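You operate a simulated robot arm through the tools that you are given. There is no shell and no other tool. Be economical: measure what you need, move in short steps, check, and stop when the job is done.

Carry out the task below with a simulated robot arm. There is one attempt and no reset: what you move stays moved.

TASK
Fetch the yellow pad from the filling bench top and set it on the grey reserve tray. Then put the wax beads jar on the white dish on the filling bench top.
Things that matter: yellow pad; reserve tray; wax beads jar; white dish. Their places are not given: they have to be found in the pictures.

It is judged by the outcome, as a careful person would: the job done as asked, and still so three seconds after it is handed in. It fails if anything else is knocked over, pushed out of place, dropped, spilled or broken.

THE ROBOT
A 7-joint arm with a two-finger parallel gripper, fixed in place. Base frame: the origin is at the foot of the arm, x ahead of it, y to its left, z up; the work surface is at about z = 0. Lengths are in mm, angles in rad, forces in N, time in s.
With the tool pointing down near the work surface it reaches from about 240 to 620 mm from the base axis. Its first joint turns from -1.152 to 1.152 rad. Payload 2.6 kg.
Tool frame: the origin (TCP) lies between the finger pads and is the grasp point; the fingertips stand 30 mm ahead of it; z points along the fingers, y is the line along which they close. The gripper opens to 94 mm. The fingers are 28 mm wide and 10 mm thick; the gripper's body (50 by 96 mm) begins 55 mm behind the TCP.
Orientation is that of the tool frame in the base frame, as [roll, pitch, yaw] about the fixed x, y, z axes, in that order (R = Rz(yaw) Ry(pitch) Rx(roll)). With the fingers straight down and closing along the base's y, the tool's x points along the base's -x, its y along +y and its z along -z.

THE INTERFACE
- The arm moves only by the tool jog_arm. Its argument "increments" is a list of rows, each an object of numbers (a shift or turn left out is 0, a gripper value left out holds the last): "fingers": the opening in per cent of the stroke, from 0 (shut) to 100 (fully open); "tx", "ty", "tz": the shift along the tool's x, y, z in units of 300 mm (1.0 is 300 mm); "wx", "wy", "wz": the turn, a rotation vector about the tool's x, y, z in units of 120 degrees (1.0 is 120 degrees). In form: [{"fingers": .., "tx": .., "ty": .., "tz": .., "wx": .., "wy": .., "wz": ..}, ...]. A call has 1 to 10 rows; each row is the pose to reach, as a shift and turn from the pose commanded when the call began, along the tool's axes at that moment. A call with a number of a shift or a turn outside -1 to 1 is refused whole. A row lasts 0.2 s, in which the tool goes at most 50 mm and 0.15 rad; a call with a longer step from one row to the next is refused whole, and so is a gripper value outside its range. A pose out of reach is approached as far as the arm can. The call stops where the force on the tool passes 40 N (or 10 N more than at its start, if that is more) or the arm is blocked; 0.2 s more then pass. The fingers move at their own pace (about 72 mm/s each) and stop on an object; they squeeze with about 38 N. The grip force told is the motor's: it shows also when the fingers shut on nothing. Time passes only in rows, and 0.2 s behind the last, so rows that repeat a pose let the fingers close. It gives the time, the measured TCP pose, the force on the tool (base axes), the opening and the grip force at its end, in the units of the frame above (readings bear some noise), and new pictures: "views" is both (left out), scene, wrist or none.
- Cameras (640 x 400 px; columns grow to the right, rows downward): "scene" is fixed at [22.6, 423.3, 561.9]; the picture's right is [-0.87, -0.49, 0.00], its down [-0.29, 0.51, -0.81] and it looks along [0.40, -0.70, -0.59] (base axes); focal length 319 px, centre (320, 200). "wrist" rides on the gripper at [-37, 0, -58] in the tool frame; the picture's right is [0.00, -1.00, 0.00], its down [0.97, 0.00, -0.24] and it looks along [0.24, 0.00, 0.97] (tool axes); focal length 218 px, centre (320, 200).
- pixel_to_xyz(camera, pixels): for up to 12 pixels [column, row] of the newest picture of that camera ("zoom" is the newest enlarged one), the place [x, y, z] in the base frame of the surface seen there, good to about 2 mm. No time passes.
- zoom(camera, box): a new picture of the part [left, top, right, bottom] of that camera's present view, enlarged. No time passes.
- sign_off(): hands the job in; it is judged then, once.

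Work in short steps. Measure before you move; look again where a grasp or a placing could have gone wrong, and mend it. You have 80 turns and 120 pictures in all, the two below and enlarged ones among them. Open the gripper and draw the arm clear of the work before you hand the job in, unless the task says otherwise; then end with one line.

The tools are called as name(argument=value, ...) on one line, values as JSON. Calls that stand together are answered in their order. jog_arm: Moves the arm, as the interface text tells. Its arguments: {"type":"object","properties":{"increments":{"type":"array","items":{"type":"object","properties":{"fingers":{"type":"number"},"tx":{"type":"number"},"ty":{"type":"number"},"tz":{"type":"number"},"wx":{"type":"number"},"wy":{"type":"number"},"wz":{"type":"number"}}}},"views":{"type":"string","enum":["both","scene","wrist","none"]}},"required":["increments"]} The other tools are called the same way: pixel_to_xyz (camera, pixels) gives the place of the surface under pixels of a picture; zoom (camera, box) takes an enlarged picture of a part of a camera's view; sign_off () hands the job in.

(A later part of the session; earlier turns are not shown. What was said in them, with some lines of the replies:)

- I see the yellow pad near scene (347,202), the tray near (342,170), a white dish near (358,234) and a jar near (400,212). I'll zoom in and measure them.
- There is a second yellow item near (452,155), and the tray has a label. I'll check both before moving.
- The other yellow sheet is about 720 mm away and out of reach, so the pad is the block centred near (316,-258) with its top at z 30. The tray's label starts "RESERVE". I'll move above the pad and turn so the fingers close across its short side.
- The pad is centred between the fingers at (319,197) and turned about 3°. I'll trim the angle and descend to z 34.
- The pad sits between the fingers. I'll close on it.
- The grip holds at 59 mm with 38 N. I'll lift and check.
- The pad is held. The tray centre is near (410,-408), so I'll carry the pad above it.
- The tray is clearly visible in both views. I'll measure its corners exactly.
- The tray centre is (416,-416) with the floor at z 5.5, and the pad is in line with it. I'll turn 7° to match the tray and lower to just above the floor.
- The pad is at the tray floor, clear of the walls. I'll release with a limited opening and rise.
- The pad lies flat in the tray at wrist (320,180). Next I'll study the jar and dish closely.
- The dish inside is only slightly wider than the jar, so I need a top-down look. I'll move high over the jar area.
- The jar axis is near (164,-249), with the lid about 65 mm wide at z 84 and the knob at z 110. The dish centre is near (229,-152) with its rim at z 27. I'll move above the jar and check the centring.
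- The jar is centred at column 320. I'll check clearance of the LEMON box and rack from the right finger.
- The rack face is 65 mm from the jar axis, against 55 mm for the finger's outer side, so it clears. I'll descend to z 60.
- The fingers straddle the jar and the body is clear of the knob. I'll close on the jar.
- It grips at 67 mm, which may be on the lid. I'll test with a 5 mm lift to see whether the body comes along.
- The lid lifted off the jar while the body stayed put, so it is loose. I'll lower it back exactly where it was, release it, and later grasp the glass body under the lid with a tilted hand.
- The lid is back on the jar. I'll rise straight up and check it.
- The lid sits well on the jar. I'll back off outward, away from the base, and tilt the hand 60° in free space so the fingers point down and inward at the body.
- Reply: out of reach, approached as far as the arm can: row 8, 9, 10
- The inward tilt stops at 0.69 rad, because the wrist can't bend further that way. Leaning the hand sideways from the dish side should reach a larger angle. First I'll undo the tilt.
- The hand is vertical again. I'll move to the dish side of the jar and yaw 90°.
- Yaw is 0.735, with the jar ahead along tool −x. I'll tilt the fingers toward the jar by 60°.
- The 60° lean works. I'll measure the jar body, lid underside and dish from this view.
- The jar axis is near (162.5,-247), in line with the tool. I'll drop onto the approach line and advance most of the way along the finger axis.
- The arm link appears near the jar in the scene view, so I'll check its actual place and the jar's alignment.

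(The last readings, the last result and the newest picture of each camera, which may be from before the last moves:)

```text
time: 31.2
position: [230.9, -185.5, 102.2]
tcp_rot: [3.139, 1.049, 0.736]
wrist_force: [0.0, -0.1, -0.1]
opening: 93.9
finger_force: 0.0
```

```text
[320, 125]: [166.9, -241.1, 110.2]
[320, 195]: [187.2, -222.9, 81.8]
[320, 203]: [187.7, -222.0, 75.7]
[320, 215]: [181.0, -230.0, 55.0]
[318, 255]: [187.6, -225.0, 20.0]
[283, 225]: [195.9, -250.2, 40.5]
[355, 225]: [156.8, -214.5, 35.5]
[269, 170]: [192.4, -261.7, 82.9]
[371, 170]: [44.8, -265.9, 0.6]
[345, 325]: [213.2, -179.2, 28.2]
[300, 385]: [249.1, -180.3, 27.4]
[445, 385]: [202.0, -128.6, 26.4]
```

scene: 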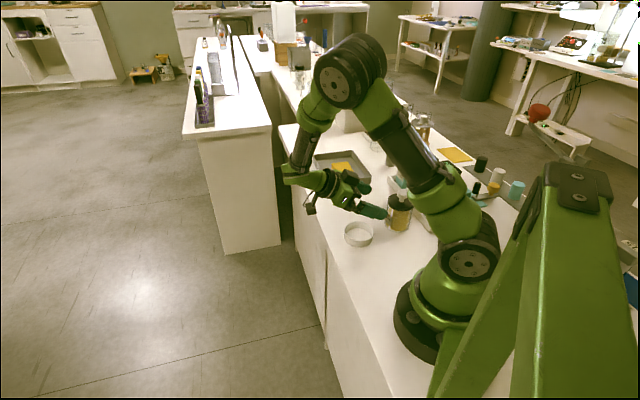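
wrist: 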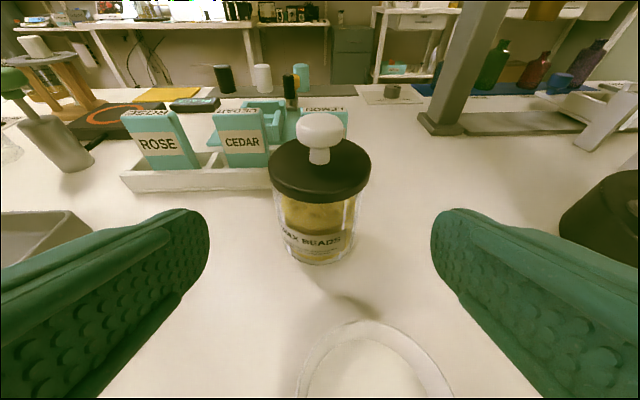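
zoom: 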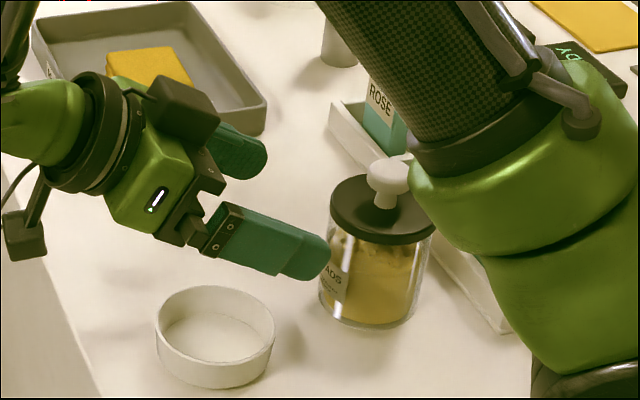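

The arm link is far from the jar. The lid underside is at z 75 and the jar is centred at column 320, so I'll advance the last 93 mm to grip the glass around z 49.

jog_arm(increments=[{"tz": 0.06}, {"tz": 0.13}, {"tz": 0.2}, {"tz": 0.26}, {"tz": 0.3}, {"tz": 0.313}, {"tz": 0.313}])

zoom(camera="scene", box=[335, 165, 435, 245])

```text
time: 32.8
position: [169.9, -242.3, 52.6]
tcp_rot: [3.14, 1.048, 0.736]
wrist_force: [0.4, -0.1, 0.7]
opening: 93.9
finger_force: 0.2
```

scene: 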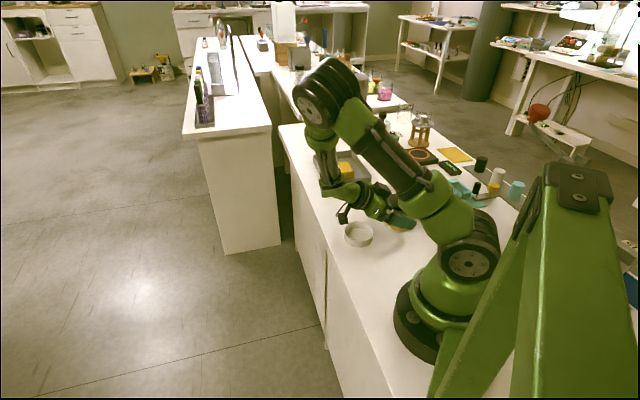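
wrist: 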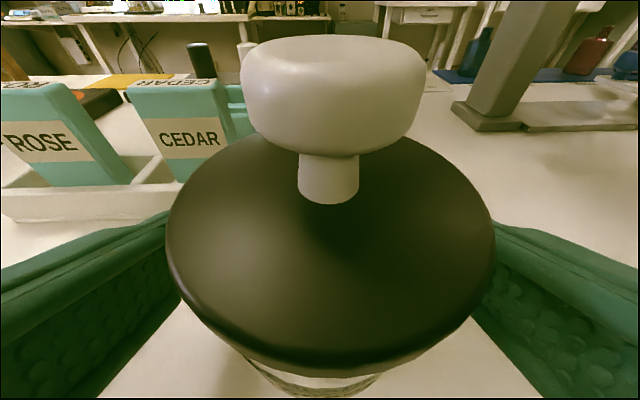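

```text
5.00 times, centred on (385, 205) of scene
```

zoom: 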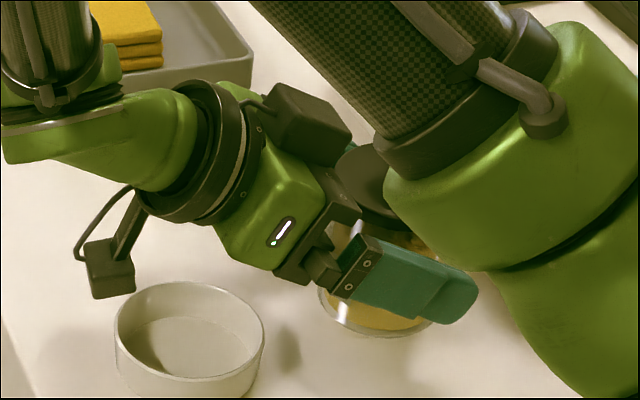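

The knob and lid are clear and the fingers straddle the body. I'll close on the glass and check the hanging box on the wrist for bench clearance.

pixel_to_xyz(camera="scene", pixels=[[341, 219], [340, 223], [360, 210], [347, 219]])

jog_arm(increments=[{"fingers": 0}, {"fingers": 0}, {"fingers": 0}, {"fingers": 0}])

```text
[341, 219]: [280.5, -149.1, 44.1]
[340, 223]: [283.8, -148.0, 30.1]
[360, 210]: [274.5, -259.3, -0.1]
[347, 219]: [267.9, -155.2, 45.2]
```

```text
time: 33.8
position: [170.3, -242.6, 53.0]
tcp_rot: [3.14, 1.046, 0.736]
wrist_force: [-1.9, 1.3, 1.5]
opening: 66.6
finger_force: 38.1
```

scene: 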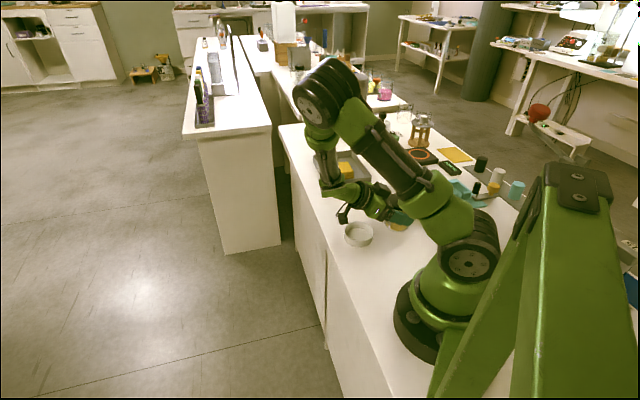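
wrist: 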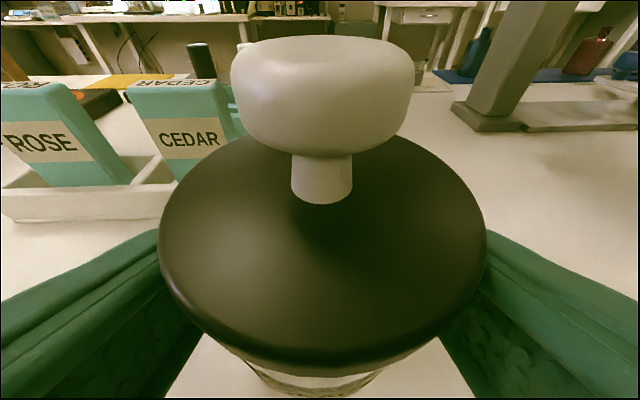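

It grips at 66.6 mm. I'll do a 6 mm vertical test lift and check that body and lid rise together.

jog_arm(increments=[{"tx": -0.009, "tz": -0.005}, {"tx": -0.0173, "tz": -0.01}, {"tx": -0.0173, "tz": -0.01}, {"tx": -0.0173, "tz": -0.01}], views="wrist")

zoom(camera="scene", box=[345, 175, 445, 245])

```text
time: 34.8
position: [169.4, -241.5, 59.6]
tcp_rot: [-3.141, 1.047, 0.738]
wrist_force: [0.1, -0.2, -3.3]
opening: 66.5
finger_force: 38.1
```

wrist: 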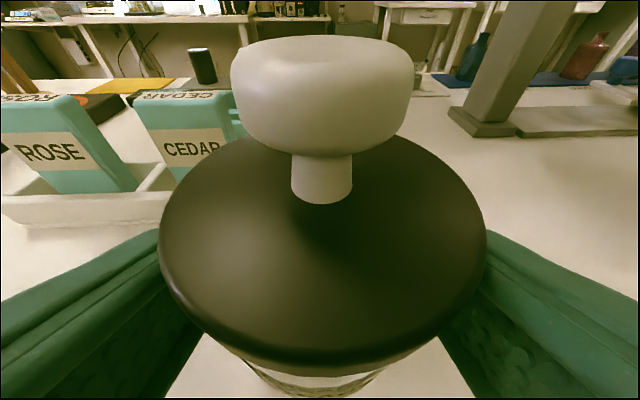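

```text
5.71 times, centred on (395, 210) of scene
```

zoom: 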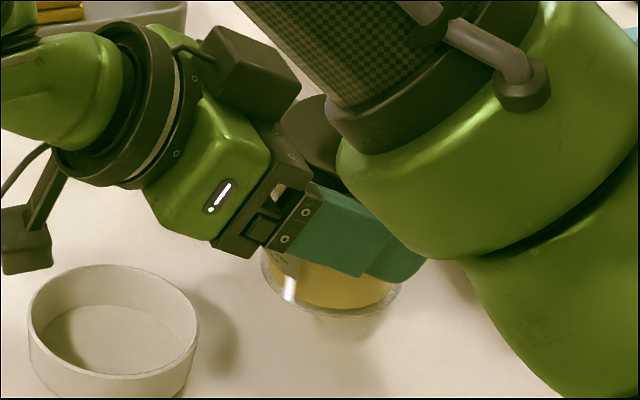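

The force shows about 3.3 N of weight, so the whole jar is lifted. I'll raise it higher and inspect the dish interior closely.

jog_arm(increments=[{"tx": -0.04, "tz": -0.023}, {"tx": -0.1, "tz": -0.058}, {"tx": -0.16, "tz": -0.092}, {"tx": -0.16, "tz": -0.092}], views="scene")

zoom(camera="scene", box=[338, 215, 382, 250])

```text
time: 35.8
position: [169.4, -244.0, 117.2]
tcp_rot: [-3.141, 1.046, 0.736]
wrist_force: [0.5, 0.1, -2.5]
opening: 66.7
finger_force: 38.1
```

scene: 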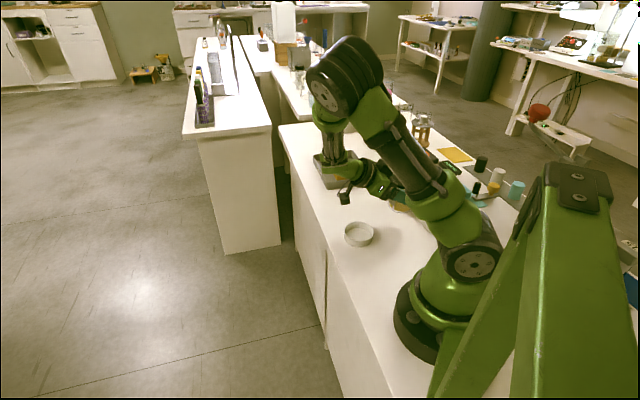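

```text
11.43 times, centred on (360, 232) of scene
```

zoom: 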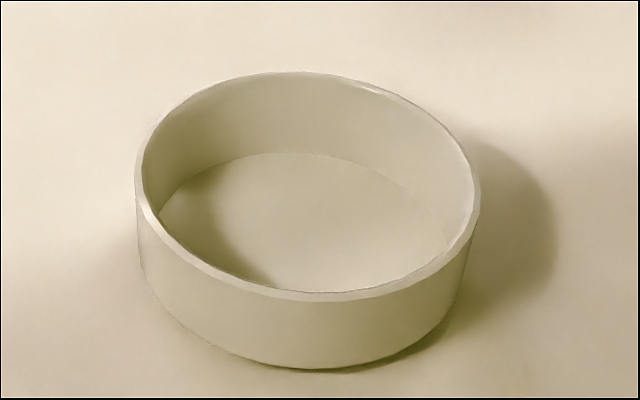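

The rim inside is about 70 mm across against 66 mm for the jar, so it should drop in with about 2 mm clearance per side. I'll measure the rim for an exact centre.

pixel_to_xyz(camera="zoom", pixels=[[138, 178], [477, 210], [300, 74], [318, 297], [175, 105], [450, 132], [170, 246], [440, 265], [240, 82], [400, 98], [230, 280], [390, 287]])

pixel_to_xyz(camera="scene", pixels=[[358, 237], [350, 236], [365, 237], [360, 230], [357, 240]])

```text
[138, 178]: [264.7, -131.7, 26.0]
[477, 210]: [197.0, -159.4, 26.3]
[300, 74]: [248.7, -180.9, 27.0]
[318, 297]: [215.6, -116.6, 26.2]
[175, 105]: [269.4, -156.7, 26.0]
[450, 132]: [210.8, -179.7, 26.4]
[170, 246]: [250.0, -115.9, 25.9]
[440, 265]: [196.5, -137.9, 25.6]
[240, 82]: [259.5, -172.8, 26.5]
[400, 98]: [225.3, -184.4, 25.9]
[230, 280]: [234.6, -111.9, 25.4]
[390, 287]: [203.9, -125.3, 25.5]
```

```text
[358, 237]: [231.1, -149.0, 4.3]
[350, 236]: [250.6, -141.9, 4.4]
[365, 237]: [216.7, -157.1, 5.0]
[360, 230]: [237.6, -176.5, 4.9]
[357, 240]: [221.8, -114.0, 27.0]
```

The dish centre is about (230.5,-149). I'll carry the jar level above it, with its bottom at about z 64, and look again.

jog_arm(increments=[{"tx": 0.02, "ty": -0.01, "tz": -0.035}, {"tx": 0.06, "ty": -0.03, "tz": -0.104}, {"tx": 0.11, "ty": -0.05, "tz": -0.191}, {"tx": 0.155, "ty": -0.075, "tz": -0.269}, {"tx": 0.185, "ty": -0.09, "tz": -0.321}, {"tx": 0.194, "ty": -0.092, "tz": -0.337}, {"tx": 0.194, "ty": -0.092, "tz": -0.337}])

zoom(camera="scene", box=[320, 185, 400, 250])

```text
time: 37.4
position: [239.6, -142.7, 118.3]
tcp_rot: [3.14, 1.048, 0.735]
wrist_force: [0.5, -0.8, -2.0]
opening: 66.5
finger_force: 38.2
```

scene: 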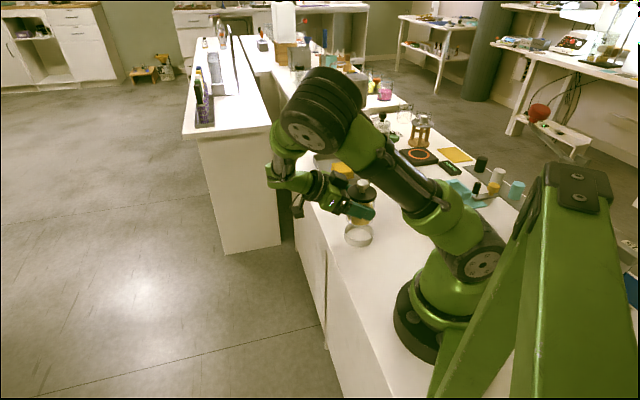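
wrist: 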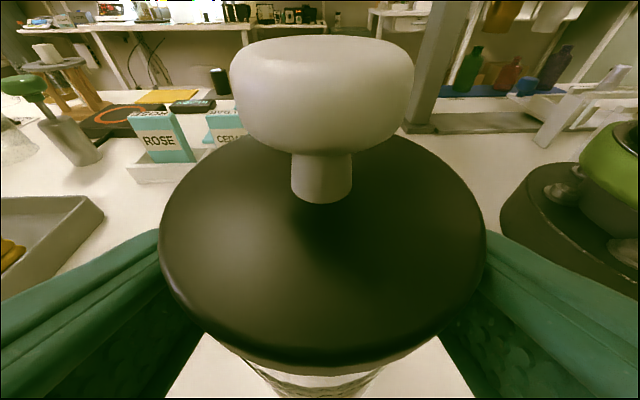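

```text
6.15 times, centred on (360, 218) of scene
```

zoom: 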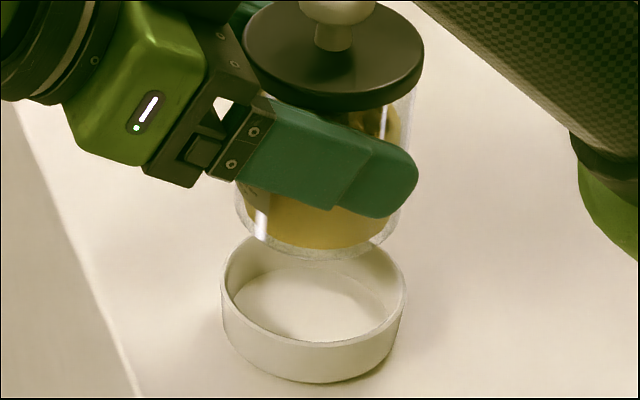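

The fingers hold the glass below the lid and the jar hangs level. I'll measure lid and dish points in the same picture for alignment.

pixel_to_xyz(camera="zoom", pixels=[[243, 48], [422, 58], [256, 22], [405, 80], [265, 80], [408, 25], [330, 96], [338, 15], [222, 285], [405, 290], [313, 343], [290, 338]])

zoom(camera="scene", box=[335, 172, 385, 212])

```text
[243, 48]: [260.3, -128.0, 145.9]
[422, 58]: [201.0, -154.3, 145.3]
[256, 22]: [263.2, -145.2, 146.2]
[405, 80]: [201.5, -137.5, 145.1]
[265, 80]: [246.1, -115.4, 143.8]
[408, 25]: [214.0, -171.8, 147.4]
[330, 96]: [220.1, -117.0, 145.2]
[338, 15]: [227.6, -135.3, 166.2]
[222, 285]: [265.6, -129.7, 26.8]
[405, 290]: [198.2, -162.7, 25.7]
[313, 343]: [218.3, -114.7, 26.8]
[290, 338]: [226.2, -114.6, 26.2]
```

```text
10.00 times, centred on (360, 192) of scene
```

zoom: 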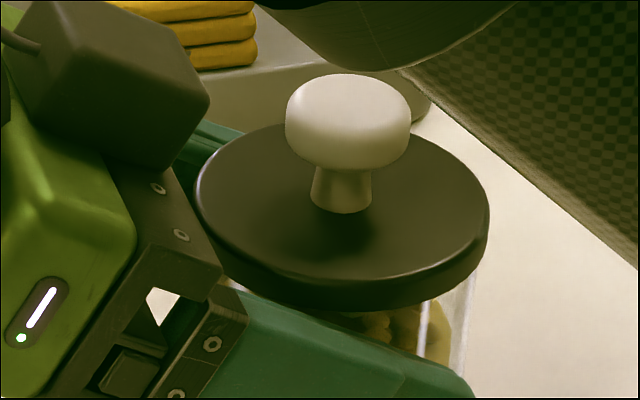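

pixel_to_xyz(camera="zoom", pixels=[[240, 200], [450, 200], [340, 250], [270, 150], [430, 150], [196, 195], [489, 215], [280, 262], [420, 138], [215, 235], [455, 255], [349, 76]])

pixel_to_xyz(camera="wrist", pixels=[[163, 240], [486, 240], [322, 340], [322, 250], [220, 200], [420, 200]])

```text
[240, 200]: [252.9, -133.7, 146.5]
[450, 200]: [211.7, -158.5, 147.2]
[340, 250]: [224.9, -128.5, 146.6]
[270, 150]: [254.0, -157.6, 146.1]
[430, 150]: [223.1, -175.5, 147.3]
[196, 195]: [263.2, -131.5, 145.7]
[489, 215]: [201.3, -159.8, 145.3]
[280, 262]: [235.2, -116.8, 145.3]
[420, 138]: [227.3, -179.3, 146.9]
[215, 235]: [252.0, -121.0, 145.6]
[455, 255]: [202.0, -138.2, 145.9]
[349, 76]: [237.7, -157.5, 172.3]
```

```text
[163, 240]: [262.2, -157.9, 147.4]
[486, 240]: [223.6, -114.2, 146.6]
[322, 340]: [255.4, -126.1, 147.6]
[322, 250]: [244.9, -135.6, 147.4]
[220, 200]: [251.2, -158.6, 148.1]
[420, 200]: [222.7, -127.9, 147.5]
```

The lid is level at z 147 and the jar is centred over the dish to within about 1.5 mm. I'll trim slightly and lower to just above the rim.

jog_arm(increments=[{"tx": 0.02, "ty": 0.001, "tz": 0.015}, {"tx": 0.05, "ty": 0.001, "tz": 0.035}, {"tx": 0.08, "ty": 0.001, "tz": 0.052}, {"tx": 0.0927, "ty": 0.001, "tz": 0.0595}, {"tx": 0.0927, "ty": 0.001, "tz": 0.0595}], views="scene")

zoom(camera="scene", box=[335, 205, 385, 250])

```text
time: 38.6
position: [237.3, -144.1, 83.5]
tcp_rot: [-3.141, 1.047, 0.735]
wrist_force: [0.6, 0.9, -3.3]
opening: 66.5
finger_force: 38.2
```

scene: 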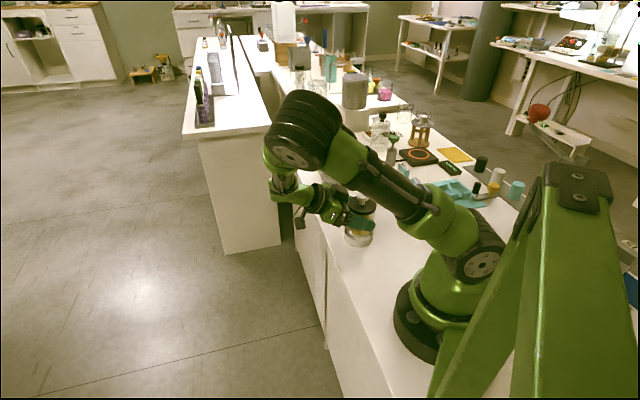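

```text
8.89 times, centred on (360, 228) of scene
```

zoom: 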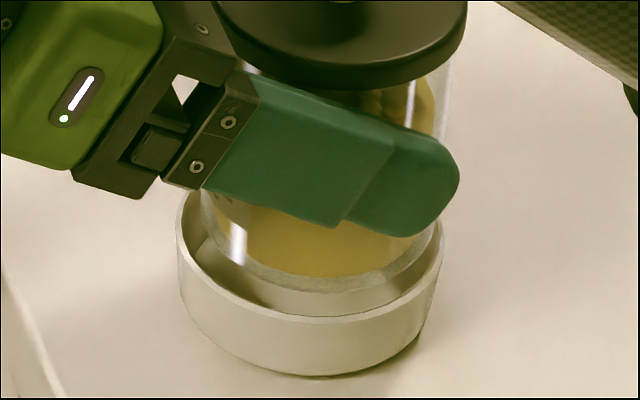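

The jar bottom is just about at the rim, and it looks about 1 mm right of centre. I'll shift slightly left and lower in small steps while reading the force.

jog_arm(increments=[{"tx": 0.0016, "tz": -0.0027}, {"tx": 0.0074, "tz": 0.0006}, {"tx": 0.0132, "tz": 0.004}, {"tx": 0.019, "tz": 0.0073}, {"tx": 0.019, "tz": 0.0073}], views="none")

zoom(camera="scene", box=[335, 205, 385, 250])

```text
time: 39.8
position: [236.4, -144.2, 78.2]
tcp_rot: [3.14, 1.048, 0.736]
wrist_force: [0.5, 0.4, -2.8]
opening: 66.3
finger_force: 37.7
```

```text
8.89 times, centred on (360, 228) of scene
```

zoom: 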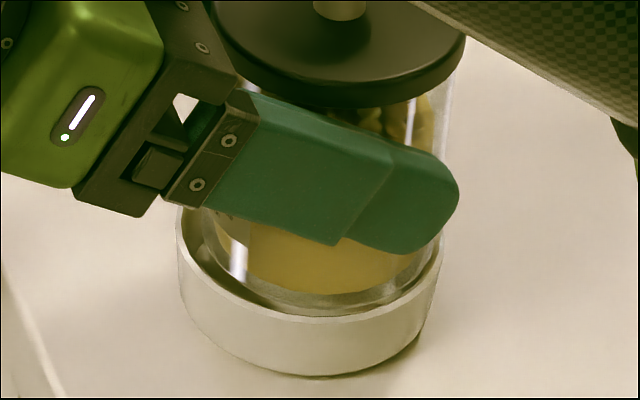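

There is no contact force yet. The gap on the left (columns 180–203) is larger than on the right, so I'll shift 1.8 mm left and lower 4 mm more.

jog_arm(increments=[{"tx": 0.003, "ty": 0.0012, "tz": -0.005}, {"tx": 0.003, "ty": 0.0012, "tz": -0.005}, {"tx": 0.0088, "ty": 0.0012, "tz": -0.0017}, {"tx": 0.0146, "ty": 0.0012, "tz": 0.0017}, {"tx": 0.0146, "ty": 0.0012, "tz": 0.0017}], views="none")

zoom(camera="scene", box=[335, 205, 385, 250])

```text
time: 41.0
position: [239.2, -143.5, 72.9]
tcp_rot: [3.141, 1.048, 0.735]
wrist_force: [-0.6, -0.1, -2.2]
opening: 66.1
finger_force: 38.5
```

```text
8.89 times, centred on (360, 228) of scene
```

zoom: 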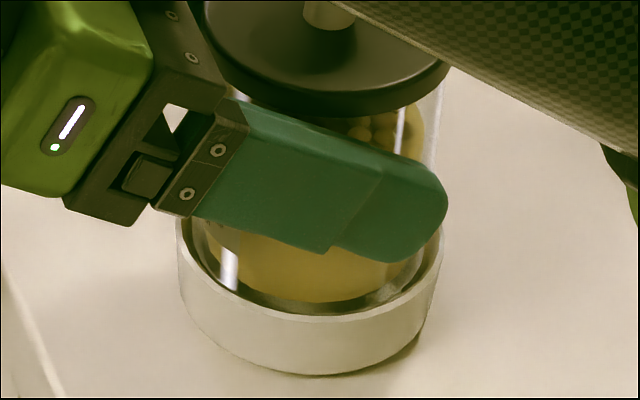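

The jar is now centred (192–430 inside the rim) and its bottom is inside the dish. I'll lower about 10 mm more gently.

jog_arm(increments=[{"tx": 0.006, "tz": 0.0033}, {"tx": 0.012, "tz": 0.0067}, {"tx": 0.0175, "tz": 0.01}, {"tx": 0.023, "tz": 0.0133}, {"tx": 0.029, "tz": 0.0167}, {"tx": 0.029, "tz": 0.0167}], views="none")

zoom(camera="scene", box=[335, 205, 385, 250])

```text
time: 42.4
position: [240.5, -143.5, 63.4]
tcp_rot: [3.136, 1.051, 0.737]
wrist_force: [5.1, -3.3, 24.4]
opening: 65.9
finger_force: 38.0
```

```text
8.89 times, centred on (360, 228) of scene
```

zoom: 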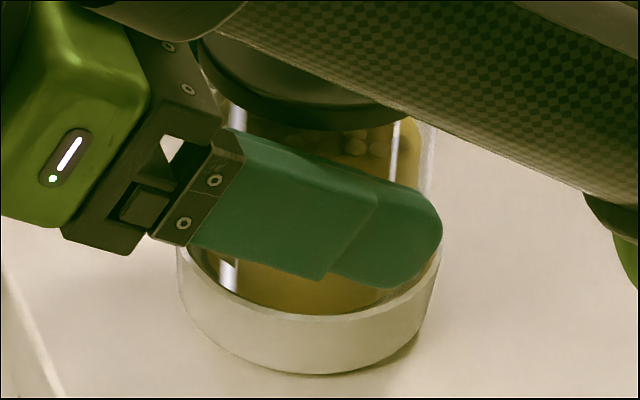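

The force rose to 24 N, so the jar has reached the dish floor, and the dish has not moved. I'll ease off slightly and measure level before releasing.

jog_arm(increments=[{"tx": -0.0025, "tz": -0.0015}, {"tx": -0.0025, "tz": -0.0015}], views="both")

pixel_to_xyz(camera="wrist", pixels=[[200, 210], [440, 210], [322, 340], [322, 250], [220, 300], [420, 300]])

```text
time: 43.0
position: [240.7, -142.1, 63.2]
tcp_rot: [-3.138, 1.047, 0.737]
wrist_force: [1.4, -4.8, 5.2]
opening: 66.0
finger_force: 38.1
```

scene: 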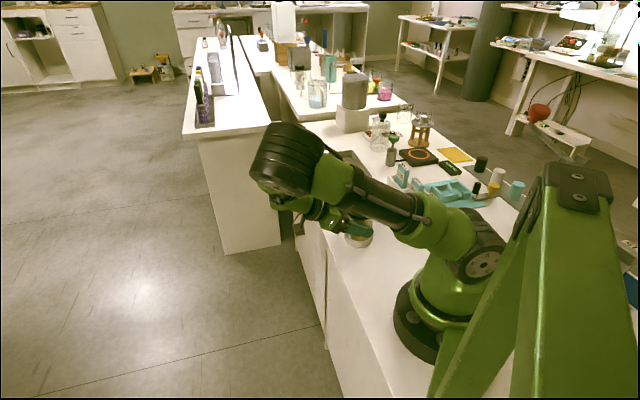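
wrist: 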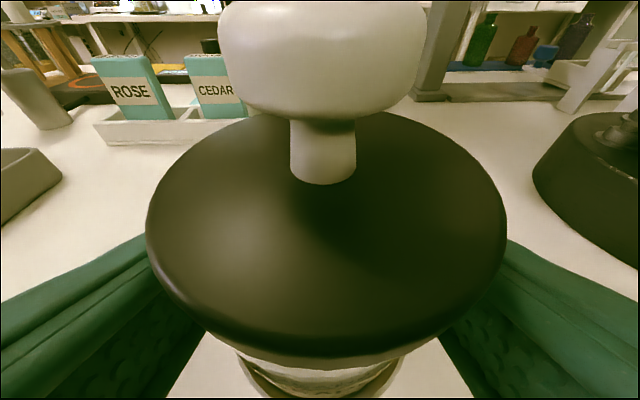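

```text
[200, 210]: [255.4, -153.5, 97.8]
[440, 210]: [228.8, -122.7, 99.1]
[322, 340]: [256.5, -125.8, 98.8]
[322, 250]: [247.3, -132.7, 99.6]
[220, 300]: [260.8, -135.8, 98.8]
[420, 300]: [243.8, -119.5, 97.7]
```

The lid now reads z 98.5, 14 mm above its standing height, so either the jar slid up in the grip or the lid moved. I'll look closely.

zoom(camera="wrist", box=[130, 240, 510, 400])

zoom(camera="scene", box=[340, 205, 385, 250])

```text
1.68 times, centred on (320, 320) of wrist
```

zoom: 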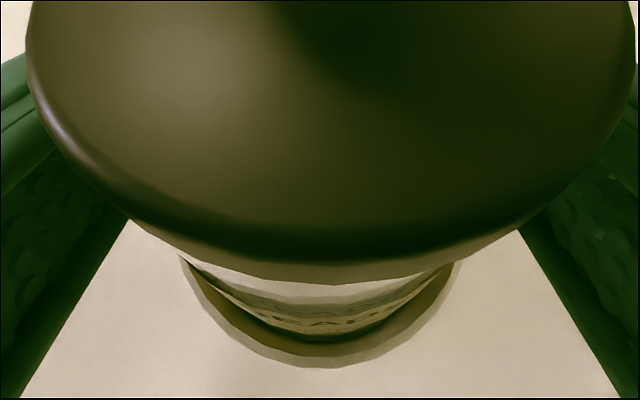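

```text
8.89 times, centred on (362, 228) of scene
```

zoom: 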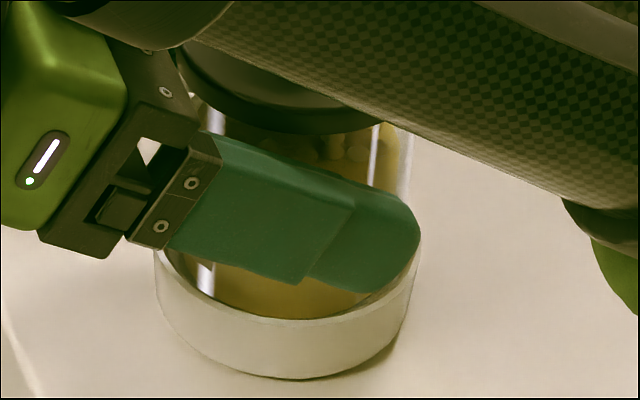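

pixel_to_xyz(camera="zoom", pixels=[[215, 70], [260, 105], [240, 85], [200, 60], [165, 270], [410, 260], [285, 322], [225, 300], [395, 200], [200, 280]])

pixel_to_xyz(camera="wrist", pixels=[[322, 392], [322, 375], [260, 380], [385, 380], [250, 365], [400, 360], [322, 362]])

```text
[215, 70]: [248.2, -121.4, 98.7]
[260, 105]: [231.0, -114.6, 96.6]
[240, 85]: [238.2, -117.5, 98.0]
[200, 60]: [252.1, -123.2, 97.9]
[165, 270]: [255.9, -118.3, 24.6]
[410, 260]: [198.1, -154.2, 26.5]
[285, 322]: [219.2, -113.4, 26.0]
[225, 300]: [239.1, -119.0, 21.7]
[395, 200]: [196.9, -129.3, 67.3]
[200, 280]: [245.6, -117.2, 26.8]
```

```text
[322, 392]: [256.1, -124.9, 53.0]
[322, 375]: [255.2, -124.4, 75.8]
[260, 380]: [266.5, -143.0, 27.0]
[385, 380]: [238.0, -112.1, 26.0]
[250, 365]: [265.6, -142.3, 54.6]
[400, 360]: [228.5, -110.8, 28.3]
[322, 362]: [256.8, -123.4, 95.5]
```

The jar seems to be touching the dish wall. The lateral force is (1.4,-4.8), so the dish is pushing it toward −y. I'll comply by shifting 1.7 mm that way and see how the force changes.

jog_arm(increments=[{"tx": -0.001, "ty": 0.003, "tz": 0.001}, {"tx": -0.001, "ty": 0.0055, "tz": 0.001}, {"tx": -0.001, "ty": 0.0055, "tz": 0.001}], views="none")

jog_arm(increments=[{"tx": 0.003, "tz": 0.0017}, {"tx": 0.006, "tz": 0.0033}, {"tx": 0.006, "tz": 0.0033}], views="wrist")

pixel_to_xyz(camera="wrist", pixels=[[200, 210], [440, 210], [322, 340], [322, 250]])

```text
time: 43.8
position: [240.7, -144.8, 63.6]
tcp_rot: [3.141, 1.047, 0.735]
wrist_force: [-1.6, 1.1, 0.3]
opening: 65.8
finger_force: 37.6
```

```text
time: 44.6
position: [241.4, -144.7, 62.6]
tcp_rot: [3.138, 1.049, 0.733]
wrist_force: [-1.0, 4.9, 29.3]
opening: 65.8
finger_force: 38.0
```

wrist: 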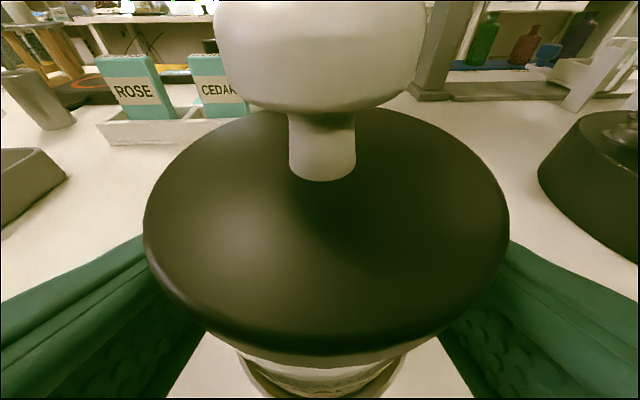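

```text
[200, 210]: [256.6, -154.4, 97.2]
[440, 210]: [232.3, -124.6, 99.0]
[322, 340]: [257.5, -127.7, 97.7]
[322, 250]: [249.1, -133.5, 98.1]
```

Still blocked, at 29 N straight up. I'll check whether a finger is on the rim and whether the lid is still seated.

zoom(camera="scene", box=[345, 212, 380, 245])

pixel_to_xyz(camera="scene", pixels=[[361, 237], [366, 237], [370, 235], [373, 232], [374, 228], [356, 235], [365, 230], [362, 220]])

```text
12.12 times, centred on (362, 228) of scene
```

zoom: 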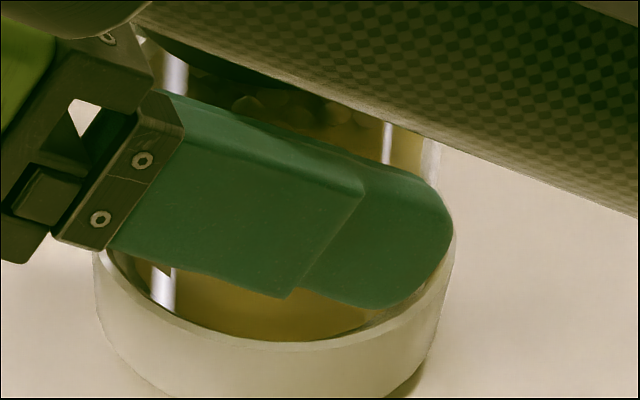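

```text
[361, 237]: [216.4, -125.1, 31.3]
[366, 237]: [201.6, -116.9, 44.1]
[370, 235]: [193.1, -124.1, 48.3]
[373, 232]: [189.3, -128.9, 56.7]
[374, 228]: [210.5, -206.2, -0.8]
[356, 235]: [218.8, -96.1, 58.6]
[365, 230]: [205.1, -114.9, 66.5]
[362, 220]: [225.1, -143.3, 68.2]
```

The finger edge is at z 44, clear of the rim. The beads surface rose by about the same amount as the lid, so the lid is seated and the jar sits snugly at about z 12 inside the dish. I'll recentre, unload and release gently.

jog_arm(increments=[{"tx": -0.0035, "ty": -0.0028, "tz": -0.002}, {"tx": -0.0035, "ty": -0.0028, "tz": -0.002}], views="none")

jog_arm(increments=[{"fingers": 74}, {"fingers": 78}, {"fingers": 85}, {"fingers": 100}, {"fingers": 100}])

pixel_to_xyz(camera="wrist", pixels=[[200, 210], [440, 210], [322, 340], [322, 250], [250, 300], [400, 300]])

zoom(camera="scene", box=[340, 205, 385, 250])

```text
time: 45.2
position: [241.6, -144.8, 62.2]
tcp_rot: [3.14, 1.046, 0.738]
wrist_force: [4.6, -4.8, 9.0]
opening: 65.7
finger_force: 37.7
```

```text
time: 46.4
position: [239.2, -144.7, 61.7]
tcp_rot: [3.141, 1.048, 0.735]
wrist_force: [-0.2, 0.1, 0.0]
opening: 94.2
finger_force: 0.1
```

scene: 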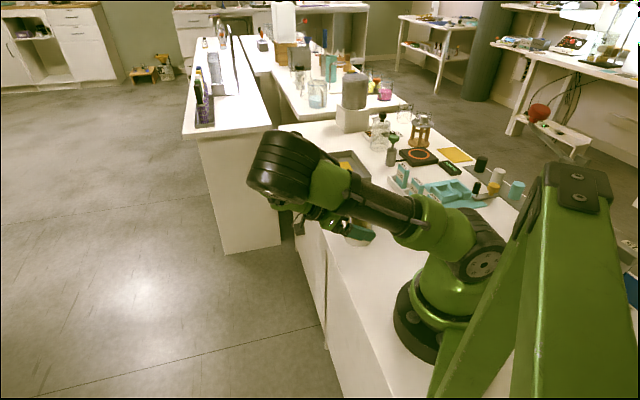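
wrist: 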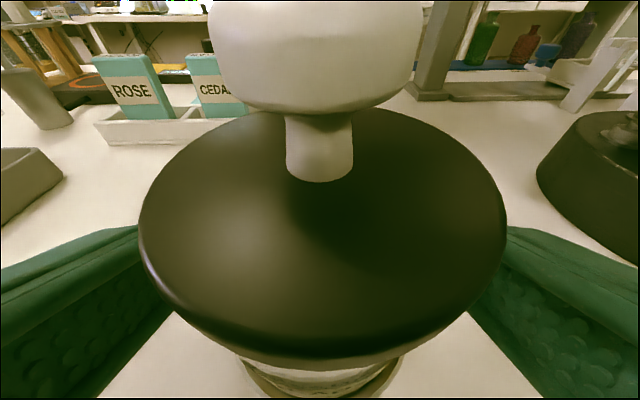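

```text
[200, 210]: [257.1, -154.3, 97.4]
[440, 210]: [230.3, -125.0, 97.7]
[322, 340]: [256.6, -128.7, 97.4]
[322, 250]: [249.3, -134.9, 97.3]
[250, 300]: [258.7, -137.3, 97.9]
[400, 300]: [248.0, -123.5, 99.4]
```

```text
8.89 times, centred on (362, 228) of scene
```

zoom: 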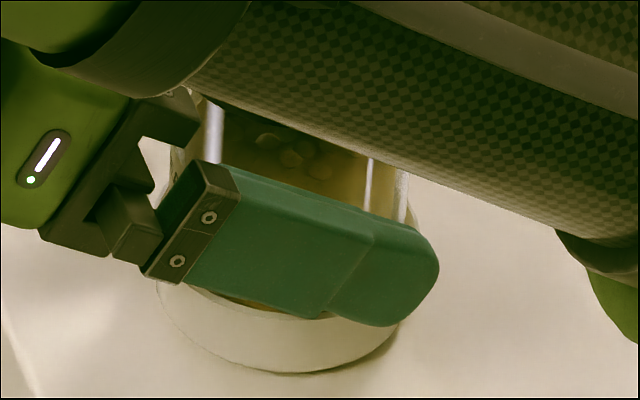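

The jar stays level at lid z 97.5 after release. I'll withdraw straight back along the finger axis.

jog_arm(increments=[{"tz": -0.03}, {"tz": -0.08}, {"tz": -0.16}, {"tz": -0.26}, {"tz": -0.38}, {"tz": -0.5}, {"tz": -0.5}])

zoom(camera="scene", box=[325, 175, 405, 250])

```text
time: 48.0
position: [336.3, -55.7, 138.7]
tcp_rot: [3.141, 1.047, 0.735]
wrist_force: [0.2, 0.1, 0.0]
opening: 94.2
finger_force: 0.1
```

scene: 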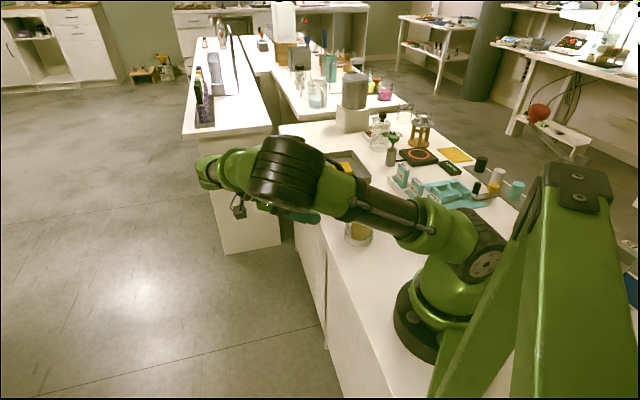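
wrist: 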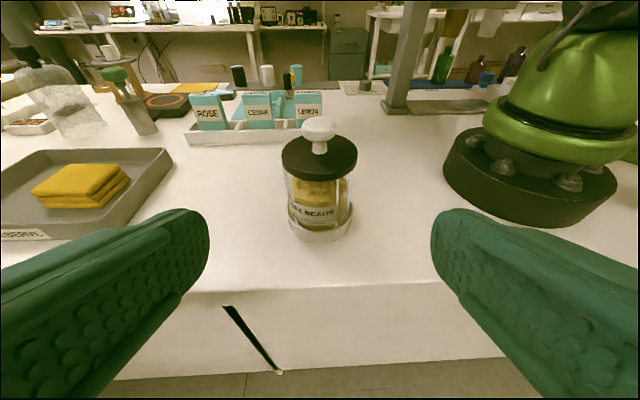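

```text
5.33 times, centred on (365, 212) of scene
```

zoom: 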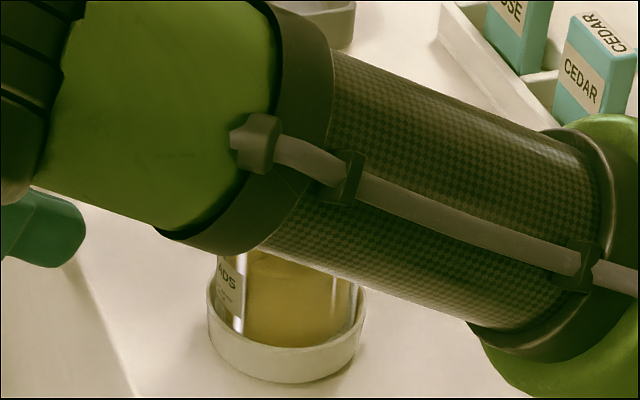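

zoom(camera="wrist", box=[260, 100, 380, 260])

zoom(camera="scene", box=[340, 215, 380, 250])

pixel_to_xyz(camera="wrist", pixels=[[286, 155], [352, 155], [320, 173], [318, 146], [319, 122], [319, 200], [319, 225], [318, 236], [291, 210], [350, 210]])

```text
2.50 times, centred on (320, 180) of wrist
```

zoom: 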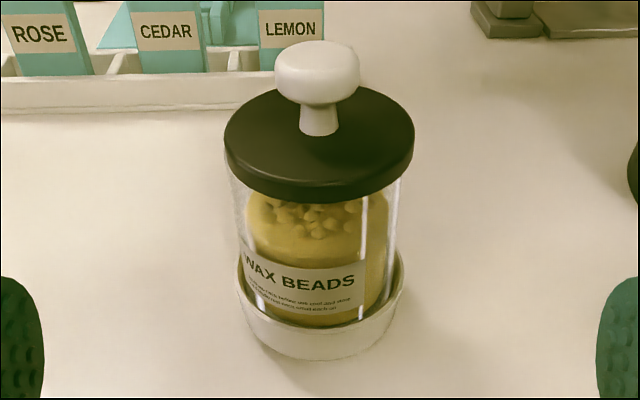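

```text
11.43 times, centred on (360, 232) of scene
```

zoom: 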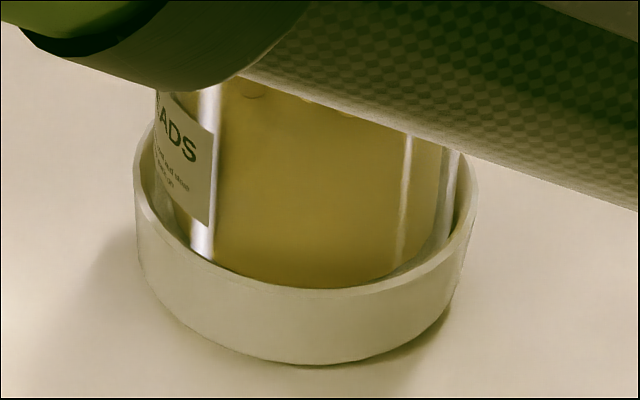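

```text
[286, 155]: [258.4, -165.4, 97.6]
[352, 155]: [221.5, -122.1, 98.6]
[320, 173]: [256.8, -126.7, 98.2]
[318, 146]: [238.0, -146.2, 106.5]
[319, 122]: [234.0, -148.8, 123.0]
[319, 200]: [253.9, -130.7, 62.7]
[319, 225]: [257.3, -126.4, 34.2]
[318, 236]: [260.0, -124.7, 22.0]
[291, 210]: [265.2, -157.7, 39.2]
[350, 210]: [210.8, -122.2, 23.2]
```

The jar stands upright and level inside the dish with the lid seated, and the pad is in the tray. I'll raise the arm clear and take a last look.

jog_arm(increments=[{"tx": -0.06, "tz": -0.035}, {"tx": -0.16, "tz": -0.092}, {"tx": -0.28, "tz": -0.162}, {"tx": -0.36, "tz": -0.208}, {"tx": -0.36, "tz": -0.208}, {"tx": -0.36, "tz": -0.208}, {"tx": -0.36, "tz": -0.208}])

zoom(camera="scene", box=[300, 130, 450, 255])

```text
time: 49.6
position: [332.9, -55.9, 266.7]
tcp_rot: [3.141, 1.046, 0.738]
wrist_force: [0.2, -0.3, -0.1]
opening: 93.7
finger_force: 0.1
```

scene: 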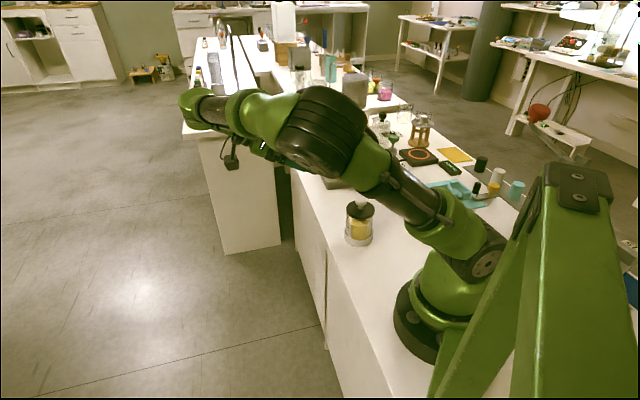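
wrist: 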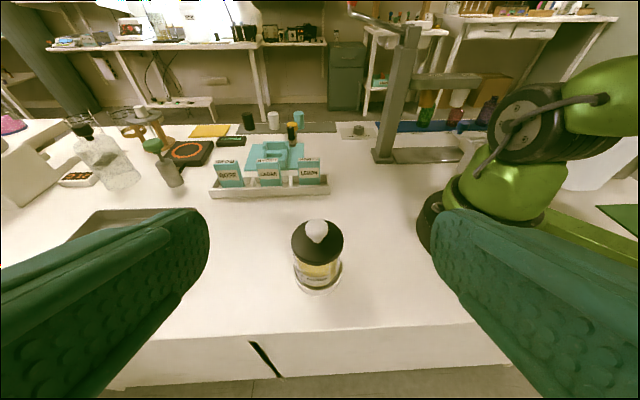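

```text
3.20 times, centred on (375, 192) of scene
```

zoom: 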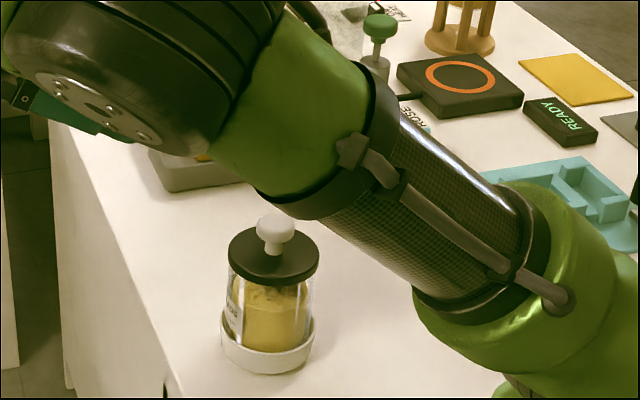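

The jar is upright in the dish with its lid on, the pad is in the tray, and the gripper is open and clear. I'm handing in.

sign_off()

```text
The job is handed in.
```

The yellow pad is on the grey reserve tray and the wax beads jar stands upright in the white dish with its lid on; the lid is loose and lifted about 5 mm on my first grasp, so I set it back, and the jar rests about 13 mm above the bench, higher than the dish floor looked (about 5 mm).
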